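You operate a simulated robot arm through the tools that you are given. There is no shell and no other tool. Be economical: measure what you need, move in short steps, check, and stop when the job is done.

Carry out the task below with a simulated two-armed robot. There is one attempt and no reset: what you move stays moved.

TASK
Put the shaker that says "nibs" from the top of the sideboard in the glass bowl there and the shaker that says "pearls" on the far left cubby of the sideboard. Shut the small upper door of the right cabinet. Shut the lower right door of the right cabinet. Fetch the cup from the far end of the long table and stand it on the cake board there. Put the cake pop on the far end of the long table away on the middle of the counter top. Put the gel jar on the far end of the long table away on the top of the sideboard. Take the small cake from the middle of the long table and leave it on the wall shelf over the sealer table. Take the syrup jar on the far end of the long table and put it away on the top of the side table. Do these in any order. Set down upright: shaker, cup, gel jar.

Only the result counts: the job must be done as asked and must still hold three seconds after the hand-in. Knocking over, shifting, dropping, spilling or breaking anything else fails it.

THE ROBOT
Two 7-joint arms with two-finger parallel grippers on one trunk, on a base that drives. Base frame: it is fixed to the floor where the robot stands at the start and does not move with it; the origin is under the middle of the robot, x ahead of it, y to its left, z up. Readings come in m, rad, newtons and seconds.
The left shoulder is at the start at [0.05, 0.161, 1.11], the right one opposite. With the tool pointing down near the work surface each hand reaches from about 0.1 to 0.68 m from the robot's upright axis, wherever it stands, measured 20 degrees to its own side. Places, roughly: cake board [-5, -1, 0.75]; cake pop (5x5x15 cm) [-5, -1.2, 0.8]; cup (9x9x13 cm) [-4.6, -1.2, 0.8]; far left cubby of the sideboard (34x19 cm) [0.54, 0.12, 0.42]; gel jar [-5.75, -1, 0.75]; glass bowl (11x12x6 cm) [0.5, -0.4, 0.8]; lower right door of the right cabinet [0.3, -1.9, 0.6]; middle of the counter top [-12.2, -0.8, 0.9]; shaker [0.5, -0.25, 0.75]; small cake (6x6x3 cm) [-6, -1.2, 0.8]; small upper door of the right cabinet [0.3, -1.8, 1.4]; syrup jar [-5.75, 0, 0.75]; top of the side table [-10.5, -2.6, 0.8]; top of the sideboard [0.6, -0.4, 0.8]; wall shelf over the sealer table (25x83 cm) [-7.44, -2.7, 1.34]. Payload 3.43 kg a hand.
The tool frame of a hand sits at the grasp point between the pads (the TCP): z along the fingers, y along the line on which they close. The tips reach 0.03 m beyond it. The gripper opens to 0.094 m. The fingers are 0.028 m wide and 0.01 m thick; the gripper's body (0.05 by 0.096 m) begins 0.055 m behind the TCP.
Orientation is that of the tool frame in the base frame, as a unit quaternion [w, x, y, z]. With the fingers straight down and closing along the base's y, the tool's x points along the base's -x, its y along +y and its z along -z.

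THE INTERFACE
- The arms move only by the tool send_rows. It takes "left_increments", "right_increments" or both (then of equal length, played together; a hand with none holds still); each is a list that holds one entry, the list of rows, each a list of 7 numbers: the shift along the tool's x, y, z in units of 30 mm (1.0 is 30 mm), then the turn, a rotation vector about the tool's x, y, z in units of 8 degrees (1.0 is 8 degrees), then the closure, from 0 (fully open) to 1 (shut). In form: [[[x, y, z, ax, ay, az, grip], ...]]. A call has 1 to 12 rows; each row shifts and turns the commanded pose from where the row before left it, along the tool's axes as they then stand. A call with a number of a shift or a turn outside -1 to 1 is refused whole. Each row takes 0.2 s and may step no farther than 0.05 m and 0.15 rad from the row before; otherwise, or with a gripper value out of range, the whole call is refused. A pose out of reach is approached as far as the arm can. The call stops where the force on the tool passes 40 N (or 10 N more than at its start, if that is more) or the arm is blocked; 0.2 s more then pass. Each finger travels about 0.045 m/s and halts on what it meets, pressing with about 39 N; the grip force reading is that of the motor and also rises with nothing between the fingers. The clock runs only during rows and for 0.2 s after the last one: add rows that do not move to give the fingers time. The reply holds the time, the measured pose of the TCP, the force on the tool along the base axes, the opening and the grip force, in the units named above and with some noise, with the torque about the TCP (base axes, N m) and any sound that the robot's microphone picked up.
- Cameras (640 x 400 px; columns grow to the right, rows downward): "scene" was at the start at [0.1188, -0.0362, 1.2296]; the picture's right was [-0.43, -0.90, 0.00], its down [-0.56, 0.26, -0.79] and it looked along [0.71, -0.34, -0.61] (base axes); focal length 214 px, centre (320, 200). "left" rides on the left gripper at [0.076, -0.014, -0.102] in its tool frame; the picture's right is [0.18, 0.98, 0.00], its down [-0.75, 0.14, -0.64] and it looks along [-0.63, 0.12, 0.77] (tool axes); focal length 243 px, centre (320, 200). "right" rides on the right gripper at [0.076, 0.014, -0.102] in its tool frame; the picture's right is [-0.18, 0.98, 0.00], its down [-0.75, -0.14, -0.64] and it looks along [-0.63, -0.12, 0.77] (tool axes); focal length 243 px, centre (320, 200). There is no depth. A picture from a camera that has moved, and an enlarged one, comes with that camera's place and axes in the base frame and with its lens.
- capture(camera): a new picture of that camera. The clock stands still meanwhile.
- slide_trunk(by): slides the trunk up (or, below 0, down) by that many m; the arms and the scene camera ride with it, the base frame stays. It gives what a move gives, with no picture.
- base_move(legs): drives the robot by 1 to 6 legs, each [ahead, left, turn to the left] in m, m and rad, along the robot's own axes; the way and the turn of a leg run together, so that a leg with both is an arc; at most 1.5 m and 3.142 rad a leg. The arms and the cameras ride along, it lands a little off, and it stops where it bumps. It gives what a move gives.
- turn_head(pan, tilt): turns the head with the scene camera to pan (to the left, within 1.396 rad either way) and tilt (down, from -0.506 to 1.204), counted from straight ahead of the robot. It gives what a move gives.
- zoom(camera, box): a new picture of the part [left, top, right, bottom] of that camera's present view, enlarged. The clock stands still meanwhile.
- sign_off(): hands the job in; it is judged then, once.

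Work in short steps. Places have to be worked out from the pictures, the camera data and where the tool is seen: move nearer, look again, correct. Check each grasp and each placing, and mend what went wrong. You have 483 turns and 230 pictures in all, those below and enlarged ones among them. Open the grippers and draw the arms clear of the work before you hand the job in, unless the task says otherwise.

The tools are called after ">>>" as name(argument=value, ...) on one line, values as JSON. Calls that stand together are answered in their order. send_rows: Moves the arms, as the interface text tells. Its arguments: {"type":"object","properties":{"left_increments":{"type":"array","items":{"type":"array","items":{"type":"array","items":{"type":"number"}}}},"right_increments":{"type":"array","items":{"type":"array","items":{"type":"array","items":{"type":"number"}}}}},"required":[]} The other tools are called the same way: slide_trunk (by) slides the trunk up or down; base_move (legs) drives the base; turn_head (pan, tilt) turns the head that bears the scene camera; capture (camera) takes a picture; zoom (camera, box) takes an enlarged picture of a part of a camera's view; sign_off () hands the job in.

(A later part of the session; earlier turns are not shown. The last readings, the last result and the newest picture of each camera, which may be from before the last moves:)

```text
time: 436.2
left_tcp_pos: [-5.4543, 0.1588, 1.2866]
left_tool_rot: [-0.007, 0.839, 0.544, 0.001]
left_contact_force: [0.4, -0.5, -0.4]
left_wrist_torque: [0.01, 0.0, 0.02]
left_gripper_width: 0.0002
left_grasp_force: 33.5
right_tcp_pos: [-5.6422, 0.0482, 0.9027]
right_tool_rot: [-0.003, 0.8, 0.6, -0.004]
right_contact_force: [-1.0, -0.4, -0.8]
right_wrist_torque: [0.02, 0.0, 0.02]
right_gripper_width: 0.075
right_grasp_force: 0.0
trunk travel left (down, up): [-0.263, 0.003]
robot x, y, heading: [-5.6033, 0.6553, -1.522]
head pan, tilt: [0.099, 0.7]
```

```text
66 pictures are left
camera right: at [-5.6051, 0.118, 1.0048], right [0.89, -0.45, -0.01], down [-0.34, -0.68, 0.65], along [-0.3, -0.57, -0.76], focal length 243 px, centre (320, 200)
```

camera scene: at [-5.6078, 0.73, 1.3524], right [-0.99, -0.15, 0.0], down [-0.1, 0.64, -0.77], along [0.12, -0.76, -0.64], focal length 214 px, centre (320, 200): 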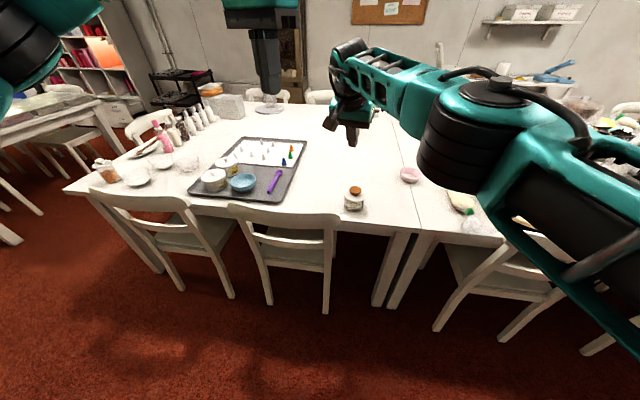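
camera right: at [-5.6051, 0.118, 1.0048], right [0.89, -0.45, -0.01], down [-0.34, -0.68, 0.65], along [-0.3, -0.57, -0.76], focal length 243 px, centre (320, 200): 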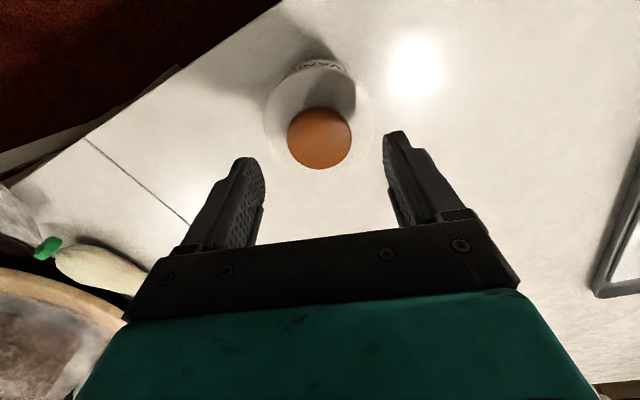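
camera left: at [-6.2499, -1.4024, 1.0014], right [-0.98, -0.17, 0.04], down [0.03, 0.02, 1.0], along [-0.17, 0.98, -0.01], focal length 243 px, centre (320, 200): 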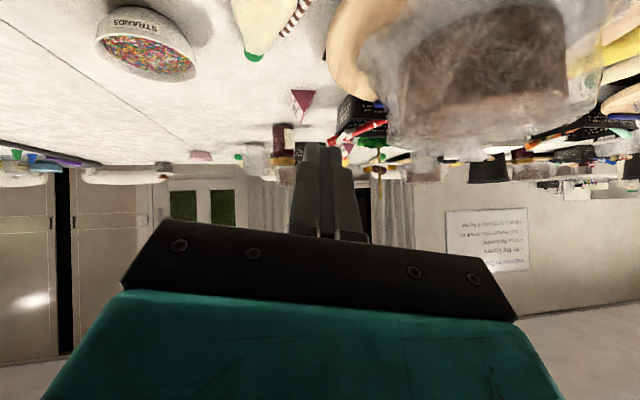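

Centred within 2 mm. Lower the trunk 5 cm and close on the knob.

>>> slide_trunk(by=-0.05)

>>> send_rows(right_increments=[[[0, 0, 0, 0, 0, 0, 0.5], [0, 0, 0, 0, 0, 0, 1], [0, 0, 0, 0, 0, 0, 1], [0, 0, 0, 0, 0, 0, 1]]])

>>> slide_trunk(by=0.05)

>>> zoom(camera="scene", box=[290, 150, 450, 250])

```text
time: 437.1
left_tcp_pos: [-5.4542, 0.1589, 1.2361]
left_tool_rot: [-0.008, 0.839, 0.543, 0.001]
left_contact_force: [0.6, -0.2, -0.2]
left_wrist_torque: [-0.04, 0.0, -0.02]
left_gripper_width: 0.0001
left_grasp_force: 32.9
right_tcp_pos: [-5.6423, 0.0486, 0.8542]
right_tool_rot: [-0.002, 0.8, 0.6, -0.005]
right_contact_force: [0.5, 0.4, 0.1]
right_wrist_torque: [0.0, -0.03, 0.02]
right_gripper_width: 0.0753
right_grasp_force: 0.1
trunk travel left (down, up): [-0.213, 0.053]
robot x, y, heading: [-5.6073, 0.6523, -1.522]
head pan, tilt: [0.099, 0.7]
```

```text
time: 438.1
left_tcp_pos: [-5.4558, 0.1592, 1.2364]
left_tool_rot: [-0.008, 0.839, 0.544, 0.0]
left_contact_force: [0.1, -0.4, -0.2]
left_wrist_torque: [0.0, 0.03, 0.01]
left_gripper_width: 0.0
left_grasp_force: 33.0
right_tcp_pos: [-5.6431, 0.0491, 0.854]
right_tool_rot: [-0.002, 0.799, 0.601, -0.004]
right_contact_force: [-1.7, 1.0, 0.5]
right_wrist_torque: [0.01, 0.04, 0.01]
right_gripper_width: 0.0454
right_grasp_force: 39.2
trunk travel left (down, up): [-0.213, 0.053]
robot x, y, heading: [-5.6077, 0.6552, -1.52]
head pan, tilt: [0.099, 0.7]
heard: snap
```

```text
time: 439.0
left_tcp_pos: [-5.4557, 0.1592, 1.2874]
left_tool_rot: [-0.007, 0.839, 0.545, 0.0]
left_contact_force: [-0.6, -0.6, 0.4]
left_wrist_torque: [0.02, 0.04, 0.0]
left_gripper_width: 0.0
left_grasp_force: 32.9
right_tcp_pos: [-5.6409, 0.0494, 0.9022]
right_tool_rot: [-0.003, 0.8, 0.6, -0.004]
right_contact_force: [0.6, 1.3, -0.1]
right_wrist_torque: [0.01, 0.0, -0.01]
right_gripper_width: 0.0454
right_grasp_force: 39.2
trunk travel left (down, up): [-0.263, 0.003]
robot x, y, heading: [-5.6054, 0.651, -1.521]
head pan, tilt: [0.099, 0.7]
```

```text
4.00 times, centred on (370, 200) of scene
camera zoom: at [-5.5898, 0.5308, 1.3524], right [-0.99, -0.15, 0.0], down [-0.09, 0.64, -0.76], along [0.11, -0.76, -0.64], focal length 858 px, centre (120, 200)
```

zoom: 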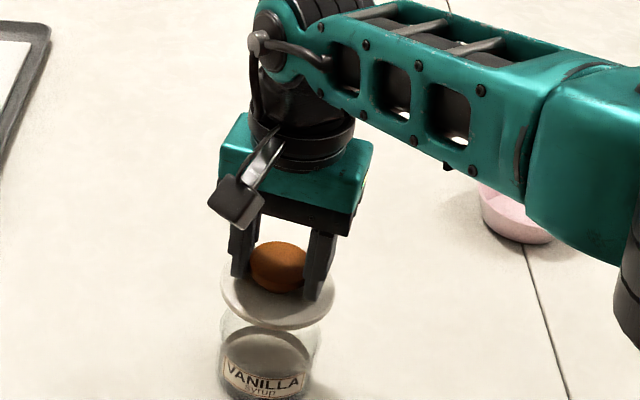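

The lid came off the jar (with a snap) — the knob is not a way to carry it. I set the lid straight back down on the jar.

>>> slide_trunk(by=-0.047)

>>> slide_trunk(by=-0.004)

>>> zoom(camera="scene", box=[290, 150, 450, 250])

```text
time: 439.9
left_tcp_pos: [-5.4558, 0.1604, 1.2396]
left_tool_rot: [-0.007, 0.839, 0.544, 0.0]
left_contact_force: [-0.6, 0.0, -0.6]
left_wrist_torque: [0.05, 0.02, 0.0]
left_gripper_width: 0.0004
left_grasp_force: 33.3
right_tcp_pos: [-5.6407, 0.0494, 0.8556]
right_tool_rot: [-0.001, 0.799, 0.601, -0.004]
right_contact_force: [-0.3, -0.1, 0.0]
right_wrist_torque: [-0.01, -0.01, -0.01]
right_gripper_width: 0.0458
right_grasp_force: 38.7
trunk travel left (down, up): [-0.216, 0.05]
robot x, y, heading: [-5.6034, 0.6542, -1.523]
head pan, tilt: [0.099, 0.7]
```

```text
time: 440.4
left_tcp_pos: [-5.4556, 0.1605, 1.2372]
left_tool_rot: [-0.008, 0.839, 0.544, 0.001]
left_contact_force: [0.3, 1.0, 0.4]
left_wrist_torque: [0.01, 0.0, 0.0]
left_gripper_width: 0.0
left_grasp_force: 32.7
right_tcp_pos: [-5.6415, 0.0493, 0.8527]
right_tool_rot: [-0.002, 0.8, 0.601, -0.004]
right_contact_force: [0.3, 0.3, 4.4]
right_wrist_torque: [-0.03, -0.18, 0.06]
right_gripper_width: 0.0455
right_grasp_force: 39.3
trunk travel left (down, up): [-0.212, 0.054]
robot x, y, heading: [-5.6076, 0.653, -1.525]
head pan, tilt: [0.099, 0.7]
heard: snap
```

```text
4.00 times, centred on (370, 200) of scene
camera zoom: at [-5.5899, 0.5316, 1.3015], right [-0.99, -0.15, 0.0], down [-0.09, 0.64, -0.77], along [0.11, -0.76, -0.64], focal length 858 px, centre (120, 200)
```

zoom: 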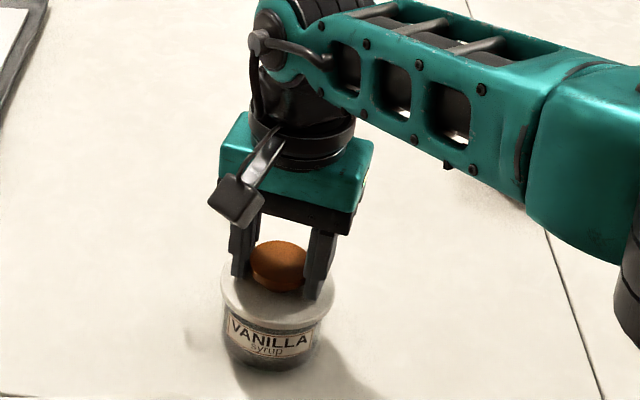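

The lid snapped back into place. So the jar must be held by its body, below the lid. I release the knob, rise, and view the jar again.

>>> send_rows(right_increments=[[[0, 0, 0, 0, 0, 0, 0.6], [0, 0, 0, 0, 0, 0, 0.2], [0, 0, 0, 0, 0, 0, 0.1], [0, 0, 0, 0, 0, 0, 0.1]]])

>>> slide_trunk(by=0.05)

>>> send_rows(right_increments=[[[0.5, 0, -0.9, 0, 0, 0, 0], [0.5, 0, -0.9, 0, 0, 0, 0], [0.9, 0, -0.5, 0, 0, -0.8, 0], [0.9, 0, 0, 0, 0, -0.8, 0], [0.9, 0, 0, 0, 0, -0.8, 0]]])

>>> base_move(legs=[[-0.04, -0.06, 0.21]])

>>> zoom(camera="scene", box=[290, 150, 450, 250])

```text
time: 441.4
left_tcp_pos: [-5.4546, 0.1607, 1.2354]
left_tool_rot: [-0.007, 0.839, 0.544, 0.0]
left_contact_force: [-0.1, 0.4, -0.3]
left_wrist_torque: [-0.02, 0.03, -0.02]
left_gripper_width: 0.0001
left_grasp_force: 32.6
right_tcp_pos: [-5.642, 0.0493, 0.8529]
right_tool_rot: [-0.003, 0.8, 0.6, -0.005]
right_contact_force: [0.7, -0.6, -0.3]
right_wrist_torque: [0.01, 0.01, -0.02]
right_gripper_width: 0.0846
right_grasp_force: 0.1
trunk travel left (down, up): [-0.212, 0.054]
robot x, y, heading: [-5.6051, 0.6554, -1.525]
head pan, tilt: [0.099, 0.7]
```

```text
time: 442.4
left_tcp_pos: [-5.4544, 0.1596, 1.2867]
left_tool_rot: [-0.008, 0.839, 0.544, 0.001]
left_contact_force: [0.2, -0.6, 0.1]
left_wrist_torque: [0.04, 0.01, -0.01]
left_gripper_width: 0.0
left_grasp_force: 32.9
right_tcp_pos: [-5.6409, 0.0481, 0.902]
right_tool_rot: [-0.001, 0.8, 0.601, -0.005]
right_contact_force: [0.1, 0.1, -1.1]
right_wrist_torque: [-0.02, 0.0, -0.05]
right_gripper_width: 0.0845
right_grasp_force: 0.1
trunk travel left (down, up): [-0.262, 0.004]
robot x, y, heading: [-5.6039, 0.6567, -1.525]
head pan, tilt: [0.099, 0.7]
```

```text
time: 443.6
left_tcp_pos: [-5.4552, 0.1594, 1.2859]
left_tool_rot: [-0.007, 0.839, 0.544, 0.001]
left_contact_force: [0.2, 0.1, -0.2]
left_wrist_torque: [0.01, -0.01, -0.01]
left_gripper_width: 0.0001
left_grasp_force: 32.7
right_tcp_pos: [-5.6179, 0.1591, 0.9697]
right_tool_rot: [-0.003, 0.687, 0.726, -0.005]
right_contact_force: [-0.2, 0.7, -0.4]
right_wrist_torque: [0.04, 0.02, 0.02]
right_gripper_width: 0.0939
right_grasp_force: 0.1
trunk travel left (down, up): [-0.262, 0.004]
robot x, y, heading: [-5.6055, 0.6509, -1.522]
head pan, tilt: [0.099, 0.7]
```

```text
time: 444.8
left_tcp_pos: [-5.4211, 0.2302, 1.2868]
left_tool_rot: [-0.008, 0.779, 0.627, 0.0]
left_contact_force: [0.3, 0.1, 0.3]
left_wrist_torque: [-0.01, -0.03, 0.0]
left_gripper_width: 0.0
left_grasp_force: 33.2
right_tcp_pos: [-5.5796, 0.194, 0.9704]
right_tool_rot: [-0.002, 0.61, 0.792, -0.005]
right_contact_force: [-0.6, -0.9, 0.6]
right_wrist_torque: [0.02, 0.01, 0.02]
right_gripper_width: 0.0941
right_grasp_force: 0.1
trunk travel left (down, up): [-0.262, 0.004]
robot x, y, heading: [-5.67, 0.6832, -1.317]
head pan, tilt: [0.099, 0.7]
```

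```text
4.00 times, centred on (370, 200) of scene
camera zoom: at [-5.6288, 0.5662, 1.3515], right [-0.94, -0.35, 0.0], down [-0.22, 0.6, -0.77], along [0.27, -0.72, -0.64], focal length 858 px, centre (120, 200)
```

zoom: 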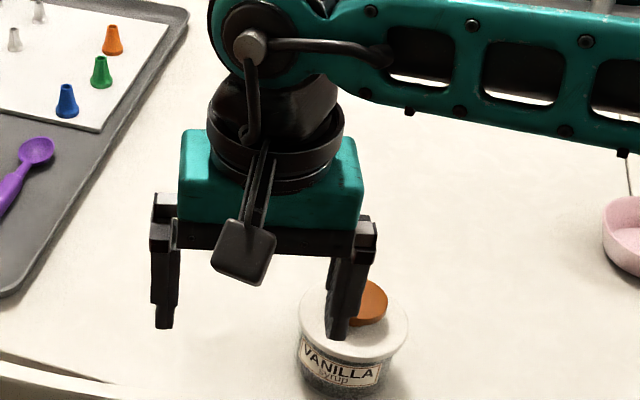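

The jar is intact. I back up 10 cm, pitch the hand to ~18° below horizontal, and bring it to a pre-grasp point outside the table edge.

>>> base_move(legs=[[-0.1, 0, 0]])

>>> send_rows(right_increments=[[[0, -0.365, 0, 0, -1, 0, 0], [0, -0.365, 0, 0, -1, 0, 0], [0, -0.365, 0, 0, -1, 0, 0], [0, -0.365, 0, 0, -1, 0, 0], [0, -0.365, 0, 0, -1, 0, 0], [0, -0.365, 0, 0, -1, 0, 0], [0, -0.365, 0, 0, -1, 0, 0], [0, -0.365, 0, 0, -1, 0, 0], [0, -0.365, 0, 0, -1, 0, 0], [-0.287, 0, 0.883, 0, 0, 0, 0]]])

```text
time: 445.9
left_tcp_pos: [-5.4471, 0.3288, 1.2857]
left_tool_rot: [-0.007, 0.779, 0.628, -0.002]
left_contact_force: [0.3, 0.0, 0.0]
left_wrist_torque: [0.0, -0.01, 0.01]
left_gripper_width: 0.0
left_grasp_force: 32.6
right_tcp_pos: [-5.6059, 0.2933, 0.9697]
right_tool_rot: [-0.002, 0.61, 0.792, -0.005]
right_contact_force: [0.4, 0.4, -0.2]
right_wrist_torque: [-0.01, 0.01, -0.01]
right_gripper_width: 0.094
right_grasp_force: 0.1
trunk travel left (down, up): [-0.262, 0.004]
robot x, y, heading: [-5.6965, 0.7808, -1.319]
head pan, tilt: [0.099, 0.7]
```

```text
time: 448.1
left_tcp_pos: [-5.4483, 0.3271, 1.2845]
left_tool_rot: [-0.008, 0.779, 0.627, 0.0]
left_contact_force: [-0.4, 0.0, -0.3]
left_wrist_torque: [0.0, -0.04, -0.04]
left_gripper_width: 0.0001
left_grasp_force: 33.3
right_tcp_pos: [-5.6377, 0.256, 1.0041]
right_tool_rot: [0.462, 0.493, 0.641, -0.364]
right_contact_force: [0.6, -0.4, 0.8]
right_wrist_torque: [-0.04, -0.02, 0.0]
right_gripper_width: 0.0941
right_grasp_force: 0.0
right hand out of reach, approached as far as the arm can: row 8, 9, 10
trunk travel left (down, up): [-0.262, 0.004]
robot x, y, heading: [-5.691, 0.7794, -1.317]
head pan, tilt: [0.099, 0.7]
```

Pitch reached. I lower the trunk 13 cm and move to the pre-grasp point in front of the jar.

>>> slide_trunk(by=-0.13)

>>> send_rows(right_increments=[[[0.59, -0.64, 0.874, 0, 0, 0, 0], [0.59, -0.64, 0.874, 0, 0, 0, 0], [0.59, -0.64, 0.874, 0, 0, 0, 0], [0, 0, 0, 0, 0, 0, 0]]])

>>> capture(camera="right")

>>> capture(camera="scene")

```text
time: 449.7
left_tcp_pos: [-5.4467, 0.3271, 1.1556]
left_tool_rot: [-0.007, 0.778, 0.628, 0.0]
left_contact_force: [0.5, 0.8, 0.1]
left_wrist_torque: [-0.03, -0.02, 0.0]
left_gripper_width: 0.0
left_grasp_force: 33.0
right_tcp_pos: [-5.6378, 0.2567, 0.8745]
right_tool_rot: [0.462, 0.492, 0.643, -0.363]
right_contact_force: [0.7, -0.1, 0.2]
right_wrist_torque: [0.04, 0.04, 0.02]
right_gripper_width: 0.0942
right_grasp_force: 0.2
trunk travel left (down, up): [-0.132, 0.134]
robot x, y, heading: [-5.6928, 0.7812, -1.318]
head pan, tilt: [0.099, 0.7]
```

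```text
time: 450.5
left_tcp_pos: [-5.4497, 0.3301, 1.1584]
left_tool_rot: [-0.005, 0.779, 0.627, 0.0]
left_contact_force: [0.7, 0.8, 0.5]
left_wrist_torque: [0.01, 0.0, -0.01]
left_gripper_width: 0.0001
left_grasp_force: 33.0
right_tcp_pos: [-5.6134, 0.2044, 0.8576]
right_tool_rot: [0.467, 0.497, 0.63, -0.371]
right_contact_force: [-17.0, 20.3, 23.9]
right_wrist_torque: [-0.38, -1.42, 0.97]
right_gripper_width: 0.0876
right_grasp_force: 0.1
right hand out of reach, approached as far as the arm can: row 1, 2, 3
trunk travel left (down, up): [-0.132, 0.134]
robot x, y, heading: [-5.6948, 0.7803, -1.318]
head pan, tilt: [0.099, 0.7]
stopped in row 4 (right hand): the force on the tool passed its limit at 44 N (the readings are from after the stop); the commanded pose is now the measured one
```

```text
62 pictures are left
camera right: at [-5.627, 0.3248, 0.8133], right [0.97, 0.18, 0.17], down [-0.23, 0.36, 0.91], along [0.1, -0.92, 0.38], focal length 243 px, centre (320, 200)
```

right: 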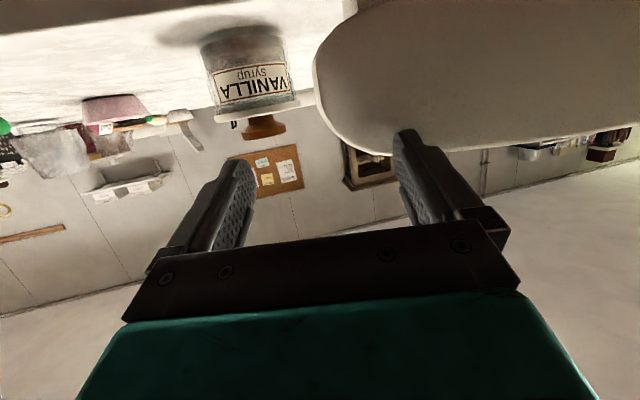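

```text
61 pictures are left
camera scene: at [-5.6564, 0.6671, 1.2222], right [-0.94, -0.34, 0.0], down [-0.22, 0.6, -0.77], along [0.26, -0.72, -0.64], focal length 214 px, centre (320, 200)
```

scene: 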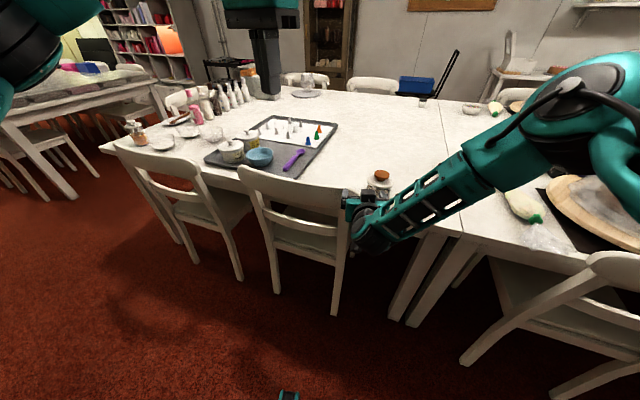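

A finger met the chair-back's corner. I retreat at once, and will reposition the base further back and to the right so the arm isn't so folded.

>>> send_rows(right_increments=[[[-0.3, 0, -0.9, 0, 0, 0, 0], [-0.3, 0, -0.9, 0, 0, 0, 0], [-0.3, 0, -0.9, 0, 0, 0, 0]]])

>>> base_move(legs=[[-0.1, -0.09, 0]])

>>> zoom(camera="scene", box=[240, 130, 480, 330])

```text
time: 451.3
left_tcp_pos: [-5.4479, 0.3279, 1.1543]
left_tool_rot: [-0.008, 0.779, 0.627, -0.001]
left_contact_force: [-0.1, 0.7, 0.2]
left_wrist_torque: [0.0, 0.0, 0.01]
left_gripper_width: 0.0001
left_grasp_force: 33.1
right_tcp_pos: [-5.6274, 0.2723, 0.903]
right_tool_rot: [0.461, 0.497, 0.635, -0.37]
right_contact_force: [1.1, -0.3, 0.0]
right_wrist_torque: [-0.02, 0.01, 0.03]
right_gripper_width: 0.094
right_grasp_force: 0.1
trunk travel left (down, up): [-0.132, 0.134]
robot x, y, heading: [-5.6936, 0.7831, -1.322]
head pan, tilt: [0.099, 0.7]
```

```text
time: 452.8
left_tcp_pos: [-5.5566, 0.4011, 1.1556]
left_tool_rot: [-0.007, 0.778, 0.628, -0.001]
left_contact_force: [-0.1, -0.8, 0.3]
left_wrist_torque: [-0.03, -0.01, 0.04]
left_gripper_width: 0.0
left_grasp_force: 32.3
right_tcp_pos: [-5.7349, 0.3436, 0.9027]
right_tool_rot: [0.462, 0.497, 0.635, -0.368]
right_contact_force: [-0.3, -0.1, 0.0]
right_wrist_torque: [0.01, 0.01, 0.03]
right_gripper_width: 0.0941
right_grasp_force: 0.1
trunk travel left (down, up): [-0.132, 0.134]
robot x, y, heading: [-5.807, 0.8511, -1.318]
head pan, tilt: [0.099, 0.7]
```

```text
2.00 times, centred on (360, 230) of scene
camera zoom: at [-5.7646, 0.7371, 1.2215], right [-0.94, -0.35, 0.0], down [-0.22, 0.6, -0.77], along [0.26, -0.72, -0.64], focal length 429 px, centre (240, 140)
```

zoom: 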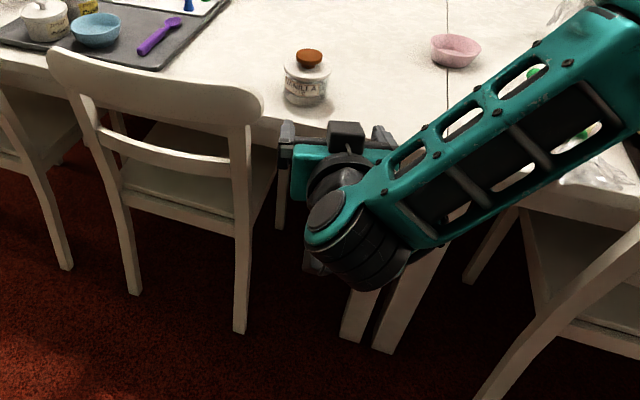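

Now I yaw the hand 13° more (approach from the free side) and move to the pre-grasp point, clear of the chair.

>>> send_rows(right_increments=[[[0, 0, 0, -0.78, 0, -0.255, 0], [0, 0, 0, -0.78, 0, -0.255, 0], [0.224, -0.258, 0.9, 0, 0, 0, 0], [0.224, -0.258, 0.9, 0, 0, 0, 0], [0.224, -0.258, 0.9, 0, 0, 0, 0], [0.224, -0.258, 0.9, 0, 0, 0, 0], [0.224, -0.258, 0.9, 0, 0, 0, 0], [0.224, -0.258, 0.7, 0, 0, 0, 0]]])

>>> zoom(camera="scene", box=[300, 120, 460, 260])

>>> capture(camera="right")

```text
time: 454.6
left_tcp_pos: [-5.5573, 0.4, 1.1558]
left_tool_rot: [-0.008, 0.779, 0.627, 0.0]
left_contact_force: [0.2, -0.2, 0.2]
left_wrist_torque: [0.02, 0.03, -0.01]
left_gripper_width: 0.0002
left_grasp_force: 33.3
right_tcp_pos: [-5.6214, 0.2442, 0.8845]
right_tool_rot: [0.496, 0.423, 0.689, -0.315]
right_contact_force: [0.5, 0.3, -1.1]
right_wrist_torque: [0.03, 0.0, 0.0]
right_gripper_width: 0.0941
right_grasp_force: 0.0
right hand out of reach, approached as far as the arm can: row 1, 2, 3, 4, 5, 6, 7, 8
trunk travel left (down, up): [-0.132, 0.134]
robot x, y, heading: [-5.8063, 0.8528, -1.318]
head pan, tilt: [0.099, 0.7]
```

```text
2.86 times, centred on (380, 190) of scene
camera zoom: at [-5.7642, 0.7367, 1.2214], right [-0.94, -0.35, 0.0], down [-0.22, 0.6, -0.76], along [0.26, -0.72, -0.64], focal length 613 px, centre (149, 229)
```

zoom: 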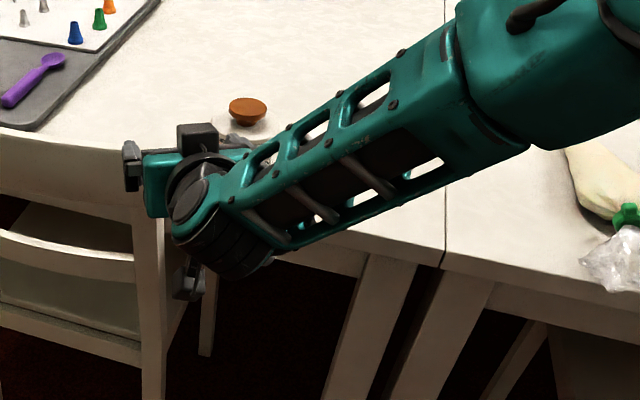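

```text
58 pictures are left
camera right: at [-5.6622, 0.3573, 0.8433], right [0.91, 0.39, 0.16], down [-0.28, 0.28, 0.92], along [0.31, -0.88, 0.37], focal length 243 px, centre (320, 200)
```

right: 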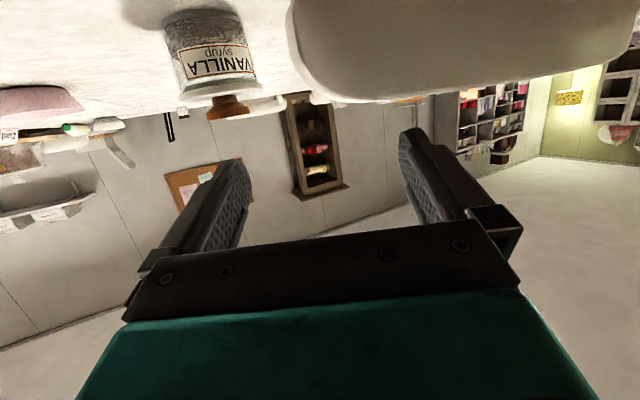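

The near-horizontal pose is at a wrist limit here. A better idea is to roll the hand 180° so the camera bracket is on top. I raise, go tool-down, and test which way the wrist can roll.

>>> slide_trunk(by=0.13)

>>> send_rows(right_increments=[[[-0.4, 0, -0.9, 0, 0, 0, 0], [-0.4, 0, -0.9, 0, 0, 0, 0], [0, 0, 0, 0, 1, 0, 0], [0, 0, 0, 0, 1, 0, 0], [0, 0, 0, 0, 1, 0, 0], [0, 0, 0, 0, 1, 0, 0], [0, 0, 0, 0, 1, 0, 0], [0, 0, 0, 0, 1, 0, 0], [0, 0, 0, 0, 1, 0, 0], [0, 0, 0, 0, 1, 0, 0], [0, 0, 0, 0, 1, 0, 0]]])

>>> send_rows(right_increments=[[[0, 0, 0, 0, 0, 1, 0], [0, 0, 0, 0, 0, 1, 0], [0, 0, 0, 0, 0, 1, 0], [0, 0, 0, 0, 0, 1, 0], [0, 0, 0, 0, 0, 1, 0], [0, 0, 0, 0, 0, 1, 0], [0, 0, 0, 0, 0, 1, 0], [0, 0, 0, 0, 0, 1, 0], [0, 0, 0, 0, 0, 1, 0], [0, 0, 0, 0, 0, 1, 0], [0, 0, 0, 0, 0, 1, 0], [0, 0, 0, 0, 0, 1, 0]]])

```text
time: 456.1
left_tcp_pos: [-5.5576, 0.4014, 1.2858]
left_tool_rot: [-0.008, 0.779, 0.627, -0.001]
left_contact_force: [0.2, -0.7, -0.3]
left_wrist_torque: [0.01, -0.01, 0.0]
left_gripper_width: 0.0001
left_grasp_force: 33.7
right_tcp_pos: [-5.621, 0.2427, 1.0136]
right_tool_rot: [0.497, 0.422, 0.69, -0.314]
right_contact_force: [-0.2, -0.7, -0.3]
right_wrist_torque: [0.03, -0.04, 0.0]
right_gripper_width: 0.0939
right_grasp_force: 0.0
trunk travel left (down, up): [-0.262, 0.004]
robot x, y, heading: [-5.807, 0.8532, -1.32]
head pan, tilt: [0.099, 0.7]
```

```text
time: 458.5
left_tcp_pos: [-5.5556, 0.4022, 1.2856]
left_tool_rot: [-0.007, 0.779, 0.628, 0.0]
left_contact_force: [0.7, 0.1, -1.1]
left_wrist_torque: [0.01, 0.06, -0.03]
left_gripper_width: 0.0
left_grasp_force: 32.5
right_tcp_pos: [-5.639, 0.2829, 1.0532]
right_tool_rot: [-0.004, 0.525, 0.851, -0.004]
right_contact_force: [0.2, 0.1, 0.1]
right_wrist_torque: [-0.03, -0.02, 0.01]
right_gripper_width: 0.0943
right_grasp_force: 0.0
trunk travel left (down, up): [-0.262, 0.004]
robot x, y, heading: [-5.8065, 0.8577, -1.314]
head pan, tilt: [0.099, 0.7]
```

```text
time: 461.1
left_tcp_pos: [-5.5566, 0.4008, 1.2852]
left_tool_rot: [-0.007, 0.779, 0.627, 0.0]
left_contact_force: [-0.5, 1.3, 0.0]
left_wrist_torque: [0.0, 0.01, 0.02]
left_gripper_width: 0.0
left_grasp_force: 33.0
right_tcp_pos: [-5.6411, 0.2815, 1.0549]
right_tool_rot: [0.002, 0.984, 0.175, -0.006]
right_contact_force: [-0.2, -0.5, 0.6]
right_wrist_torque: [0.02, 0.01, 0.02]
right_gripper_width: 0.0941
right_grasp_force: 0.0
trunk travel left (down, up): [-0.262, 0.004]
robot x, y, heading: [-5.8035, 0.8546, -1.315]
head pan, tilt: [0.099, 0.7]
```

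Rolling works in that direction. I continue to a full half-turn so the tool's x points forward (bracket on the far/top side).

>>> send_rows(right_increments=[[[0, 0, 0, 0, 0, 1, 0], [0, 0, 0, 0, 0, 1, 0], [0, 0, 0, 0, 0, 1, 0], [0, 0, 0, 0, 0, 1, 0], [0, 0, 0, 0, 0, 1, 0], [0, 0, 0, 0, 0, 1, 0], [0, 0, 0, 0, 0, 1, 0], [0, 0, 0, 0, 0, 1, 0], [0, 0, 0, 0, 0, 1, 0], [0, 0, 0, 0, 0, 1, 0], [0, 0, 0, 0, 0, 1, 0]]])

```text
time: 463.5
left_tcp_pos: [-5.5567, 0.4015, 1.2856]
left_tool_rot: [-0.007, 0.778, 0.628, -0.001]
left_contact_force: [0.0, -0.4, 0.0]
left_wrist_torque: [0.01, 0.02, 0.03]
left_gripper_width: 0.0001
left_grasp_force: 32.9
right_tcp_pos: [-5.6403, 0.2833, 1.0538]
right_tool_rot: [0.006, 0.83, -0.558, -0.004]
right_contact_force: [0.1, -0.8, 0.0]
right_wrist_torque: [0.01, -0.03, -0.03]
right_gripper_width: 0.0938
right_grasp_force: 0.1
trunk travel left (down, up): [-0.262, 0.004]
robot x, y, heading: [-5.8013, 0.8548, -1.317]
head pan, tilt: [0.099, 0.7]
```

Now pitch the hand up to nearly horizontal in this flipped orientation.

>>> send_rows(right_increments=[[[0, 0, 0, 0, 0.975, 0, 0], [0, 0, 0, 0, 0.975, 0, 0], [0, 0, 0, 0, 0.975, 0, 0], [0, 0, 0, 0, 0.975, 0, 0], [0, 0, 0, 0, 0.975, 0, 0], [0, 0, 0, 0, 0.975, 0, 0], [0, 0, 0, 0, 0.975, 0, 0], [0, 0, 0, 0, 0.975, 0, 0], [0, 0, 0, 0, 0.975, 0, 0], [0, 0, 0, 0, 0.975, 0, 0]]])

>>> capture(camera="scene")

```text
time: 465.7
left_tcp_pos: [-5.5562, 0.4021, 1.2864]
left_tool_rot: [-0.008, 0.779, 0.627, -0.001]
left_contact_force: [0.5, -0.2, -0.2]
left_wrist_torque: [-0.01, -0.02, 0.02]
left_gripper_width: 0.0002
left_grasp_force: 32.9
right_tcp_pos: [-5.6401, 0.2826, 1.054]
right_tool_rot: [0.355, 0.648, -0.427, 0.521]
right_contact_force: [0.3, 0.1, -0.2]
right_wrist_torque: [-0.01, -0.04, -0.01]
right_gripper_width: 0.0939
right_grasp_force: 0.0
trunk travel left (down, up): [-0.262, 0.004]
robot x, y, heading: [-5.8044, 0.8546, -1.325]
head pan, tilt: [0.099, 0.7]
```

```text
57 pictures are left
camera scene: at [-5.7636, 0.7372, 1.3514], right [-0.94, -0.35, 0.0], down [-0.22, 0.6, -0.77], along [0.26, -0.72, -0.64], focal length 214 px, centre (320, 200)
```

scene: 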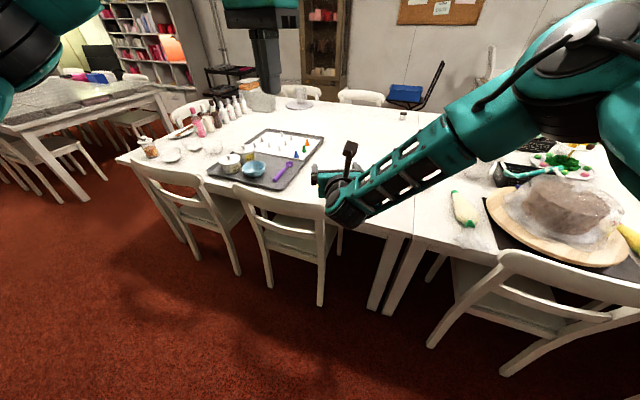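

Excellent — no limits in this pose. I move to the pre-grasp point beside the chair and lower with the trunk.

>>> send_rows(right_increments=[[[0.1, 0.77, 0.546, 0, 0, 0, 0], [0.1, 0.77, 0.546, 0, 0, 0, 0], [0.1, 0.77, 0.546, 0, 0, 0, 0], [0.1, 0.77, 0.546, 0, 0, 0, 0]]])

>>> slide_trunk(by=-0.2)

>>> capture(camera="right")

```text
time: 466.7
left_tcp_pos: [-5.5563, 0.4, 1.2857]
left_tool_rot: [-0.008, 0.779, 0.627, 0.0]
left_contact_force: [0.4, -0.7, 0.0]
left_wrist_torque: [0.0, 0.02, -0.01]
left_gripper_width: 0.0001
left_grasp_force: 33.1
right_tcp_pos: [-5.6596, 0.1961, 1.0813]
right_tool_rot: [0.356, 0.648, -0.433, 0.516]
right_contact_force: [0.6, 0.4, 0.7]
right_wrist_torque: [-0.01, -0.02, 0.01]
right_gripper_width: 0.094
right_grasp_force: 0.2
right hand out of reach, approached as far as the arm can: row 2, 3, 4
trunk travel left (down, up): [-0.262, 0.004]
robot x, y, heading: [-5.8011, 0.8531, -1.319]
head pan, tilt: [0.099, 0.7]
```

```text
time: 468.9
left_tcp_pos: [-5.557, 0.4015, 1.085]
left_tool_rot: [-0.007, 0.779, 0.627, -0.001]
left_contact_force: [-0.3, -0.7, 0.0]
left_wrist_torque: [0.0, 0.03, 0.0]
left_gripper_width: 0.0
left_grasp_force: 32.7
right_tcp_pos: [-5.6577, 0.1968, 0.8825]
right_tool_rot: [0.357, 0.648, -0.432, 0.516]
right_contact_force: [-0.5, 0.4, 0.2]
right_wrist_torque: [0.01, 0.01, -0.04]
right_gripper_width: 0.0941
right_grasp_force: 0.0
trunk travel left (down, up): [-0.062, 0.204]
robot x, y, heading: [-5.8054, 0.855, -1.317]
head pan, tilt: [0.099, 0.7]
```

```text
56 pictures are left
camera right: at [-5.7013, 0.2704, 0.9791], right [-0.93, -0.33, -0.16], down [-0.17, 0.78, -0.6], along [0.33, -0.53, -0.78], focal length 243 px, centre (320, 200)
```

right: 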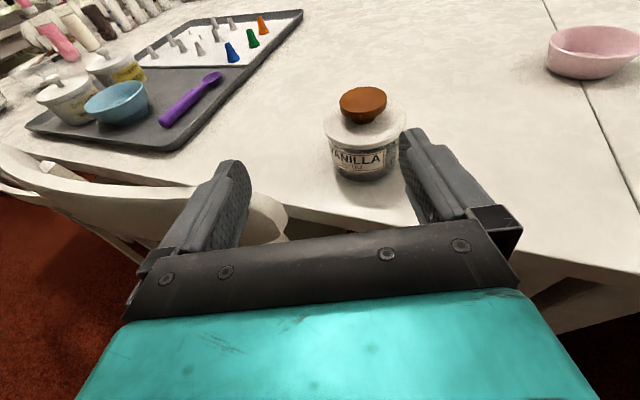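

A clear view over the fingers. I shift the base 5 cm right so the hand lines up with the jar, away from the chair.

>>> base_move(legs=[[0.0, -0.05, 0]])

>>> capture(camera="right")

```text
time: 470.0
left_tcp_pos: [-5.6052, 0.3888, 1.0862]
left_tool_rot: [-0.008, 0.779, 0.627, -0.001]
left_contact_force: [0.0, 0.3, -0.6]
left_wrist_torque: [0.0, 0.02, -0.04]
left_gripper_width: 0.0001
left_grasp_force: 33.0
right_tcp_pos: [-5.7069, 0.1849, 0.8818]
right_tool_rot: [0.356, 0.648, -0.433, 0.516]
right_contact_force: [0.5, 0.0, 0.8]
right_wrist_torque: [0.01, 0.03, 0.05]
right_gripper_width: 0.0941
right_grasp_force: 0.0
trunk travel left (down, up): [-0.062, 0.204]
robot x, y, heading: [-5.8506, 0.8405, -1.315]
head pan, tilt: [0.099, 0.7]
```

```text
55 pictures are left
camera right: at [-5.7504, 0.2576, 0.979], right [-0.93, -0.33, -0.16], down [-0.17, 0.78, -0.6], along [0.33, -0.53, -0.78], focal length 243 px, centre (320, 200)
```

right: 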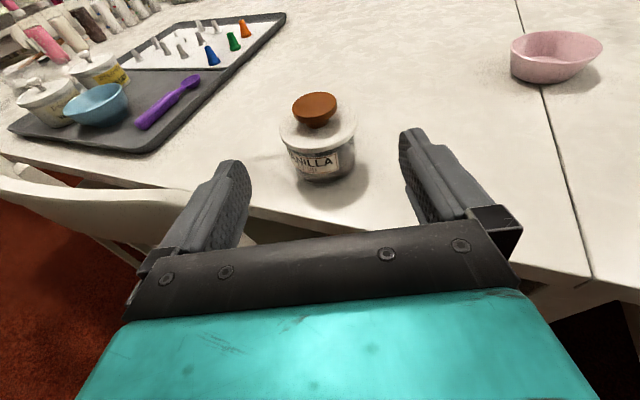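

The jar sits exactly on the hand's axis. I lower to z≈0.783 just outside the table edge.

>>> slide_trunk(by=-0.055)

>>> send_rows(right_increments=[[[-0.7, 0, 0.16, 0, 0, 0, 0], [-0.7, 0, 0.16, 0, 0, 0, 0], [0, 0, 0, 0, 0, 0, 0]]])

>>> capture(camera="right")

```text
time: 471.0
left_tcp_pos: [-5.6055, 0.3886, 1.0315]
left_tool_rot: [-0.007, 0.779, 0.627, 0.0]
left_contact_force: [0.5, 0.3, 0.2]
left_wrist_torque: [-0.04, 0.04, -0.02]
left_gripper_width: 0.0002
left_grasp_force: 32.6
right_tcp_pos: [-5.7078, 0.1852, 0.8273]
right_tool_rot: [0.356, 0.648, -0.433, 0.516]
right_contact_force: [0.2, 0.0, -0.5]
right_wrist_torque: [0.01, -0.03, -0.01]
right_gripper_width: 0.094
right_grasp_force: 0.1
trunk travel left (down, up): [-0.007, 0.259]
robot x, y, heading: [-5.8515, 0.8416, -1.317]
head pan, tilt: [0.099, 0.7]
```

```text
time: 471.8
left_tcp_pos: [-5.6052, 0.3879, 1.0309]
left_tool_rot: [-0.008, 0.779, 0.628, -0.001]
left_contact_force: [-0.6, 0.2, 0.7]
left_wrist_torque: [-0.02, -0.02, 0.0]
left_gripper_width: 0.0
left_grasp_force: 32.3
right_tcp_pos: [-5.6923, 0.1856, 0.7939]
right_tool_rot: [0.357, 0.648, -0.435, 0.513]
right_contact_force: [-0.1, -0.2, 0.2]
right_wrist_torque: [-0.01, 0.0, 0.01]
right_gripper_width: 0.0939
right_grasp_force: 0.0
right hand out of reach, approached as far as the arm can: row 1, 2
trunk travel left (down, up): [-0.007, 0.259]
robot x, y, heading: [-5.8531, 0.8414, -1.312]
head pan, tilt: [0.099, 0.7]
```

```text
54 pictures are left
camera right: at [-5.7338, 0.2599, 0.892], right [-0.93, -0.32, -0.16], down [-0.17, 0.79, -0.6], along [0.32, -0.53, -0.79], focal length 243 px, centre (320, 200)
```

right: 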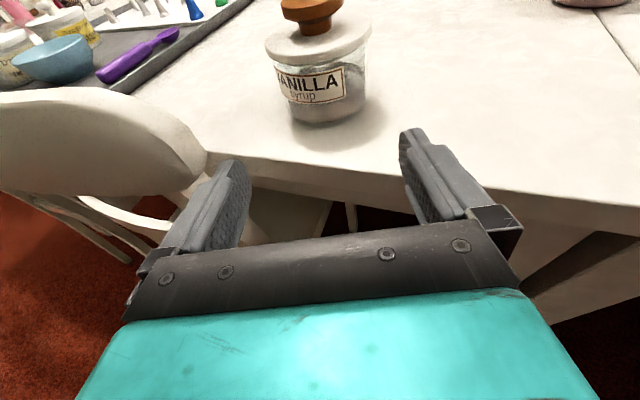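

Lid bottom is about z≈0.81, so there's a 5 cm band of glass. I advance along the axis to straddle the body.

>>> send_rows(right_increments=[[[0.13, 0.02, 0.837, 0, 0, 0, 0], [0.13, 0.02, 0.837, 0, 0, 0, 0], [0.13, 0.02, 0.837, 0, 0, 0, 0], [0, 0, 0, 0, 0, 0, 0]]])

>>> capture(camera="right")

```text
time: 472.8
left_tcp_pos: [-5.6057, 0.3875, 1.0317]
left_tool_rot: [-0.007, 0.779, 0.627, 0.0]
left_contact_force: [0.0, 0.0, -1.0]
left_wrist_torque: [0.0, -0.04, 0.01]
left_gripper_width: 0.0
left_grasp_force: 33.3
right_tcp_pos: [-5.6685, 0.1148, 0.7908]
right_tool_rot: [0.357, 0.648, -0.433, 0.515]
right_contact_force: [0.4, -1.1, -0.7]
right_wrist_torque: [-0.01, 0.01, 0.01]
right_gripper_width: 0.0939
right_grasp_force: 0.0
trunk travel left (down, up): [-0.007, 0.259]
robot x, y, heading: [-5.8527, 0.8416, -1.317]
head pan, tilt: [0.099, 0.7]
```

```text
53 pictures are left
camera right: at [-5.7104, 0.1874, 0.8875], right [-0.93, -0.33, -0.16], down [-0.17, 0.78, -0.6], along [0.33, -0.53, -0.78], focal length 243 px, centre (320, 200)
```

right: 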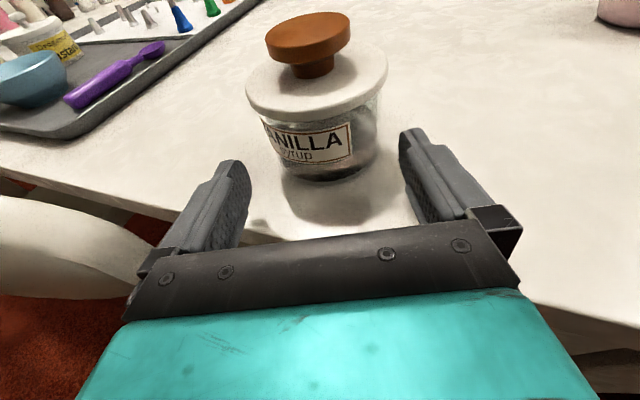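

Well centred. Advance the last 5 cm, slightly lower, and check the force.

>>> send_rows(right_increments=[[[0.1, 0, 0.87, 0, 0, 0, 0], [0.1, 0, 0.87, 0, 0, 0, 0], [0, 0, 0, 0, 0, 0, 0]]])

>>> capture(camera="right")

```text
time: 473.6
left_tcp_pos: [-5.606, 0.3886, 1.031]
left_tool_rot: [-0.007, 0.779, 0.627, -0.001]
left_contact_force: [0.0, 0.4, -0.3]
left_wrist_torque: [0.02, -0.01, -0.03]
left_gripper_width: 0.0001
left_grasp_force: 33.0
right_tcp_pos: [-5.6601, 0.0901, 0.7882]
right_tool_rot: [0.356, 0.648, -0.432, 0.516]
right_contact_force: [0.6, 0.1, 0.1]
right_wrist_torque: [0.0, 0.02, 0.04]
right_gripper_width: 0.0942
right_grasp_force: 0.1
right hand out of reach, approached as far as the arm can: row 2
trunk travel left (down, up): [-0.007, 0.259]
robot x, y, heading: [-5.8523, 0.8384, -1.319]
head pan, tilt: [0.099, 0.7]
```

```text
52 pictures are left
camera right: at [-5.7019, 0.1634, 0.8847], right [-0.93, -0.33, -0.16], down [-0.17, 0.78, -0.6], along [0.33, -0.53, -0.78], focal length 243 px, centre (320, 200)
```

right: 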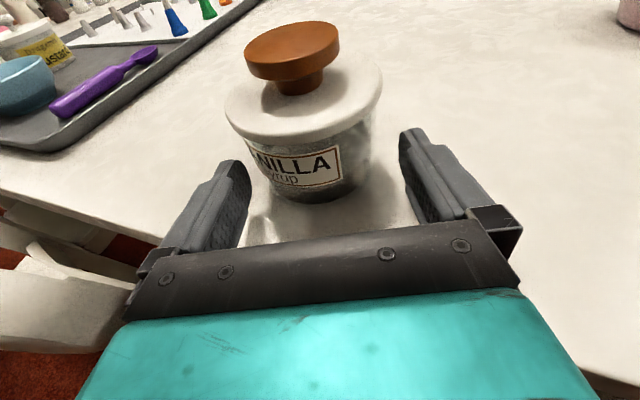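

I use the base for the last 3 cm, nudging slightly left to recentre.

>>> base_move(legs=[[0.028, 0.008, 0]])

>>> capture(camera="right")

```text
time: 474.4
left_tcp_pos: [-5.591, 0.3633, 1.0311]
left_tool_rot: [-0.007, 0.779, 0.627, -0.001]
left_contact_force: [-0.4, 0.1, -0.6]
left_wrist_torque: [0.01, 0.02, 0.02]
left_gripper_width: 0.0
left_grasp_force: 33.2
right_tcp_pos: [-5.6443, 0.0654, 0.7869]
right_tool_rot: [0.356, 0.648, -0.432, 0.516]
right_contact_force: [-0.2, -0.6, 0.2]
right_wrist_torque: [0.02, 0.0, -0.01]
right_gripper_width: 0.0943
right_grasp_force: 0.2
trunk travel left (down, up): [-0.007, 0.259]
robot x, y, heading: [-5.8351, 0.8167, -1.321]
head pan, tilt: [0.099, 0.7]
```

```text
51 pictures are left
camera right: at [-5.687, 0.1385, 0.8848], right [-0.93, -0.33, -0.16], down [-0.17, 0.78, -0.6], along [0.33, -0.53, -0.78], focal length 243 px, centre (320, 200)
```

right: 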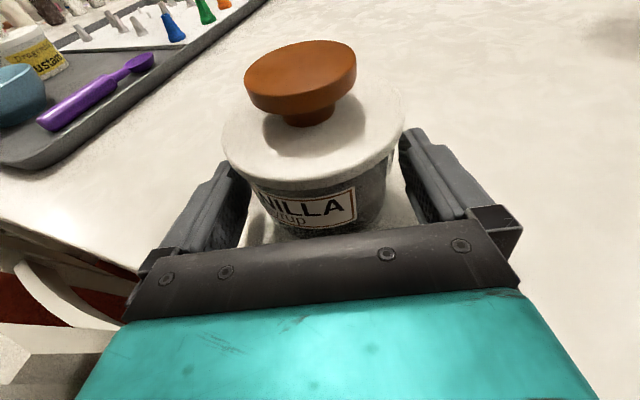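

The body sits between the pads with the lid above them. I close gently and check.

>>> send_rows(right_increments=[[[0, 0, 0, 0, 0, 0, 0.1], [0, 0, 0, 0, 0, 0, 0.3], [0, 0, 0, 0, 0, 0, 1], [0, 0, 0, 0, 0, 0, 1]]])

>>> slide_trunk(by=0.03)

>>> capture(camera="right")

```text
time: 475.4
left_tcp_pos: [-5.591, 0.3634, 1.0306]
left_tool_rot: [-0.008, 0.779, 0.627, 0.0]
left_contact_force: [0.4, 0.7, 0.3]
left_wrist_torque: [0.01, 0.01, 0.02]
left_gripper_width: 0.0
left_grasp_force: 33.5
right_tcp_pos: [-5.6438, 0.0644, 0.7878]
right_tool_rot: [0.356, 0.648, -0.432, 0.516]
right_contact_force: [0.7, 0.6, 0.7]
right_wrist_torque: [0.04, -0.14, -0.03]
right_gripper_width: 0.0823
right_grasp_force: 39.7
trunk travel left (down, up): [-0.007, 0.259]
robot x, y, heading: [-5.8381, 0.8177, -1.32]
head pan, tilt: [0.099, 0.7]
```

```text
time: 476.2
left_tcp_pos: [-5.5905, 0.3631, 1.0605]
left_tool_rot: [-0.008, 0.779, 0.627, 0.0]
left_contact_force: [0.6, 0.2, 0.9]
left_wrist_torque: [0.02, 0.01, 0.0]
left_gripper_width: 0.0
left_grasp_force: 33.3
right_tcp_pos: [-5.6448, 0.0656, 0.8173]
right_tool_rot: [0.356, 0.649, -0.433, 0.515]
right_contact_force: [-0.3, -0.2, -2.9]
right_wrist_torque: [0.06, 0.01, 0.0]
right_gripper_width: 0.0826
right_grasp_force: 39.4
trunk travel left (down, up): [-0.037, 0.229]
robot x, y, heading: [-5.8352, 0.8202, -1.316]
head pan, tilt: [0.099, 0.7]
```

```text
50 pictures are left
camera right: at [-5.6869, 0.1382, 0.9144], right [-0.93, -0.33, -0.16], down [-0.17, 0.78, -0.6], along [0.33, -0.53, -0.78], focal length 243 px, centre (320, 200)
```

right: 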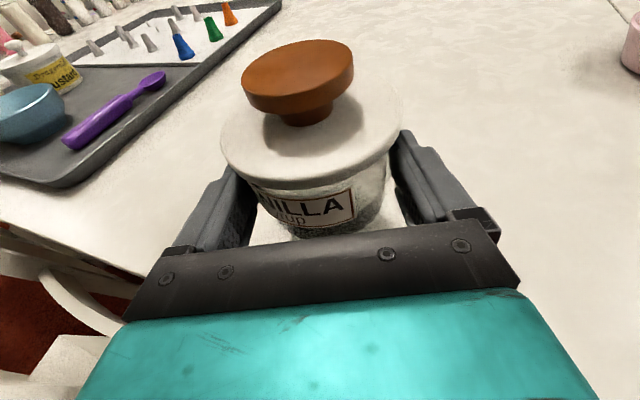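

Held firmly with the lid on. I retract the jar toward me, raise the trunk, and turn to face -x for the drive.

>>> slide_trunk(by=0.2)

>>> send_rows(right_increments=[[[-0.15, 0, -0.9, 0, 0, 0, 1], [-0.15, 0, -0.9, 0, 0, 0, 1], [-0.15, 0, -0.9, 0, 0, 0, 1], [-0.15, 0, -0.9, 0, 0, 0, 1]]])

>>> base_move(legs=[[0, 0, -0.9], [0, 0, -0.92]])

```text
time: 478.3
left_tcp_pos: [-5.5901, 0.3622, 1.2616]
left_tool_rot: [-0.008, 0.779, 0.627, -0.001]
left_contact_force: [0.8, -0.1, 0.5]
left_wrist_torque: [0.01, 0.0, 0.0]
left_gripper_width: 0.0
left_grasp_force: 33.1
right_tcp_pos: [-5.645, 0.0643, 1.0172]
right_tool_rot: [0.357, 0.647, -0.434, 0.515]
right_contact_force: [-0.4, 0.2, -2.7]
right_wrist_torque: [0.06, 0.01, 0.02]
right_gripper_width: 0.0823
right_grasp_force: 38.7
trunk travel left (down, up): [-0.237, 0.029]
robot x, y, heading: [-5.8378, 0.8153, -1.323]
head pan, tilt: [0.099, 0.7]
```

```text
time: 479.3
left_tcp_pos: [-5.5894, 0.3634, 1.2605]
left_tool_rot: [-0.008, 0.778, 0.628, 0.0]
left_contact_force: [0.0, 0.9, -0.4]
left_wrist_torque: [0.02, -0.01, 0.0]
left_gripper_width: 0.0003
left_grasp_force: 32.4
right_tcp_pos: [-5.6809, 0.1655, 1.0261]
right_tool_rot: [0.357, 0.648, -0.435, 0.512]
right_contact_force: [-0.1, 0.1, -3.7]
right_wrist_torque: [0.07, 0.04, -0.01]
right_gripper_width: 0.0825
right_grasp_force: 39.3
right hand out of reach, approached as far as the arm can: row 4
trunk travel left (down, up): [-0.237, 0.029]
robot x, y, heading: [-5.841, 0.817, -1.317]
head pan, tilt: [0.099, 0.7]
```

```text
time: 484.4
left_tcp_pos: [-6.339, 0.6879, 1.2593]
left_tool_rot: [-0.005, 0.973, -0.23, 0.006]
left_contact_force: [-0.3, -0.2, -0.5]
left_wrist_torque: [0.03, 0.0, -0.04]
left_gripper_width: 0.0
left_grasp_force: 32.9
right_tcp_pos: [-6.5081, 0.8229, 1.0268]
right_tool_rot: [-0.623, -0.054, 0.78, -0.032]
right_contact_force: [0.4, -0.3, -3.2]
right_wrist_torque: [-0.01, -0.08, 0.01]
right_gripper_width: 0.0821
right_grasp_force: 39.0
trunk travel left (down, up): [-0.237, 0.029]
robot x, y, heading: [-5.8407, 0.8168, -3.14]
head pan, tilt: [0.099, 0.7]
```

Drive along the window aisle.

>>> base_move(legs=[[1.3, 0.02, 0], [1.3, 0, 0], [1.1, 0, 0]])

```text
time: 502.2
left_tcp_pos: [-10.0278, 0.7923, 1.2602]
left_tool_rot: [-0.005, 0.969, -0.248, 0.005]
left_contact_force: [0.7, -1.1, -0.4]
left_wrist_torque: [-0.04, -0.03, 0.02]
left_gripper_width: 0.0
left_grasp_force: 32.6
right_tcp_pos: [-10.1919, 0.9337, 1.0253]
right_tool_rot: [-0.624, -0.039, 0.781, -0.021]
right_contact_force: [0.0, 0.0, -3.4]
right_wrist_torque: [-0.01, -0.08, -0.02]
right_gripper_width: 0.082
right_grasp_force: 39.0
trunk travel left (down, up): [-0.237, 0.029]
robot x, y, heading: [-9.5174, 0.9039, 3.108]
head pan, tilt: [0.099, 0.7]
```

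Now turn to face -y and pass between island and table to the side table.

>>> base_move(legs=[[0, 0, 1.604], [0.1, -0.07, 0], [1.2, 0, 0], [0.9, 0, 0]])

>>> turn_head(pan=-0.3, tilt=0.55)

>>> capture(camera="scene")

```text
time: 517.4
left_tcp_pos: [-9.4086, -1.7768, 1.2606]
left_tool_rot: [-0.008, 0.845, 0.535, 0.0]
left_contact_force: [0.1, -0.6, 0.0]
left_wrist_torque: [0.01, 0.01, 0.02]
left_gripper_width: 0.0
left_grasp_force: 32.7
right_tcp_pos: [-9.5403, -1.9481, 1.0268]
right_tool_rot: [0.412, 0.595, -0.506, 0.469]
right_contact_force: [-0.7, -0.8, -2.0]
right_wrist_torque: [0.1, -0.01, -0.01]
right_gripper_width: 0.0797
right_grasp_force: 38.8
trunk travel left (down, up): [-0.237, 0.029]
robot x, y, heading: [-9.55, -1.2751, -1.545]
head pan, tilt: [0.099, 0.7]
```

```text
time: 518.3
left_tcp_pos: [-9.4092, -1.7768, 1.2606]
left_tool_rot: [-0.008, 0.844, 0.536, 0.001]
left_contact_force: [-0.7, 1.0, -0.6]
left_wrist_torque: [0.03, -0.03, 0.04]
left_gripper_width: 0.0001
left_grasp_force: 32.9
right_tcp_pos: [-9.5398, -1.9482, 1.027]
right_tool_rot: [0.412, 0.596, -0.505, 0.469]
right_contact_force: [-0.4, 0.3, -2.8]
right_wrist_torque: [0.1, 0.03, 0.02]
right_gripper_width: 0.08
right_grasp_force: 39.3
trunk travel left (down, up): [-0.237, 0.029]
robot x, y, heading: [-9.5477, -1.2795, -1.544]
head pan, tilt: [-0.3, 0.55]
```

```text
49 pictures are left
camera scene: at [-9.5714, -1.4044, 1.3395], right [-0.96, 0.27, 0.0], down [0.14, 0.5, -0.85], along [-0.23, -0.82, -0.52], focal length 214 px, centre (320, 200)
```

scene: 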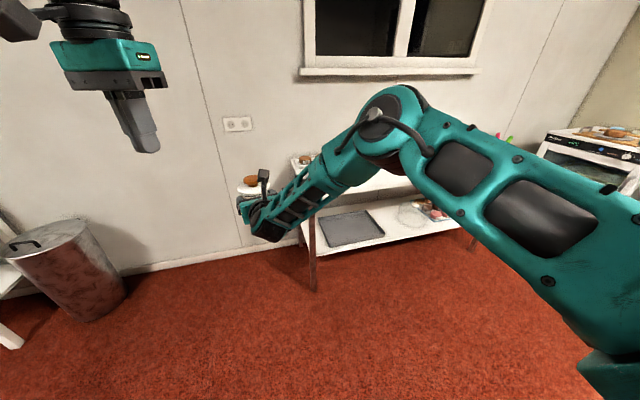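

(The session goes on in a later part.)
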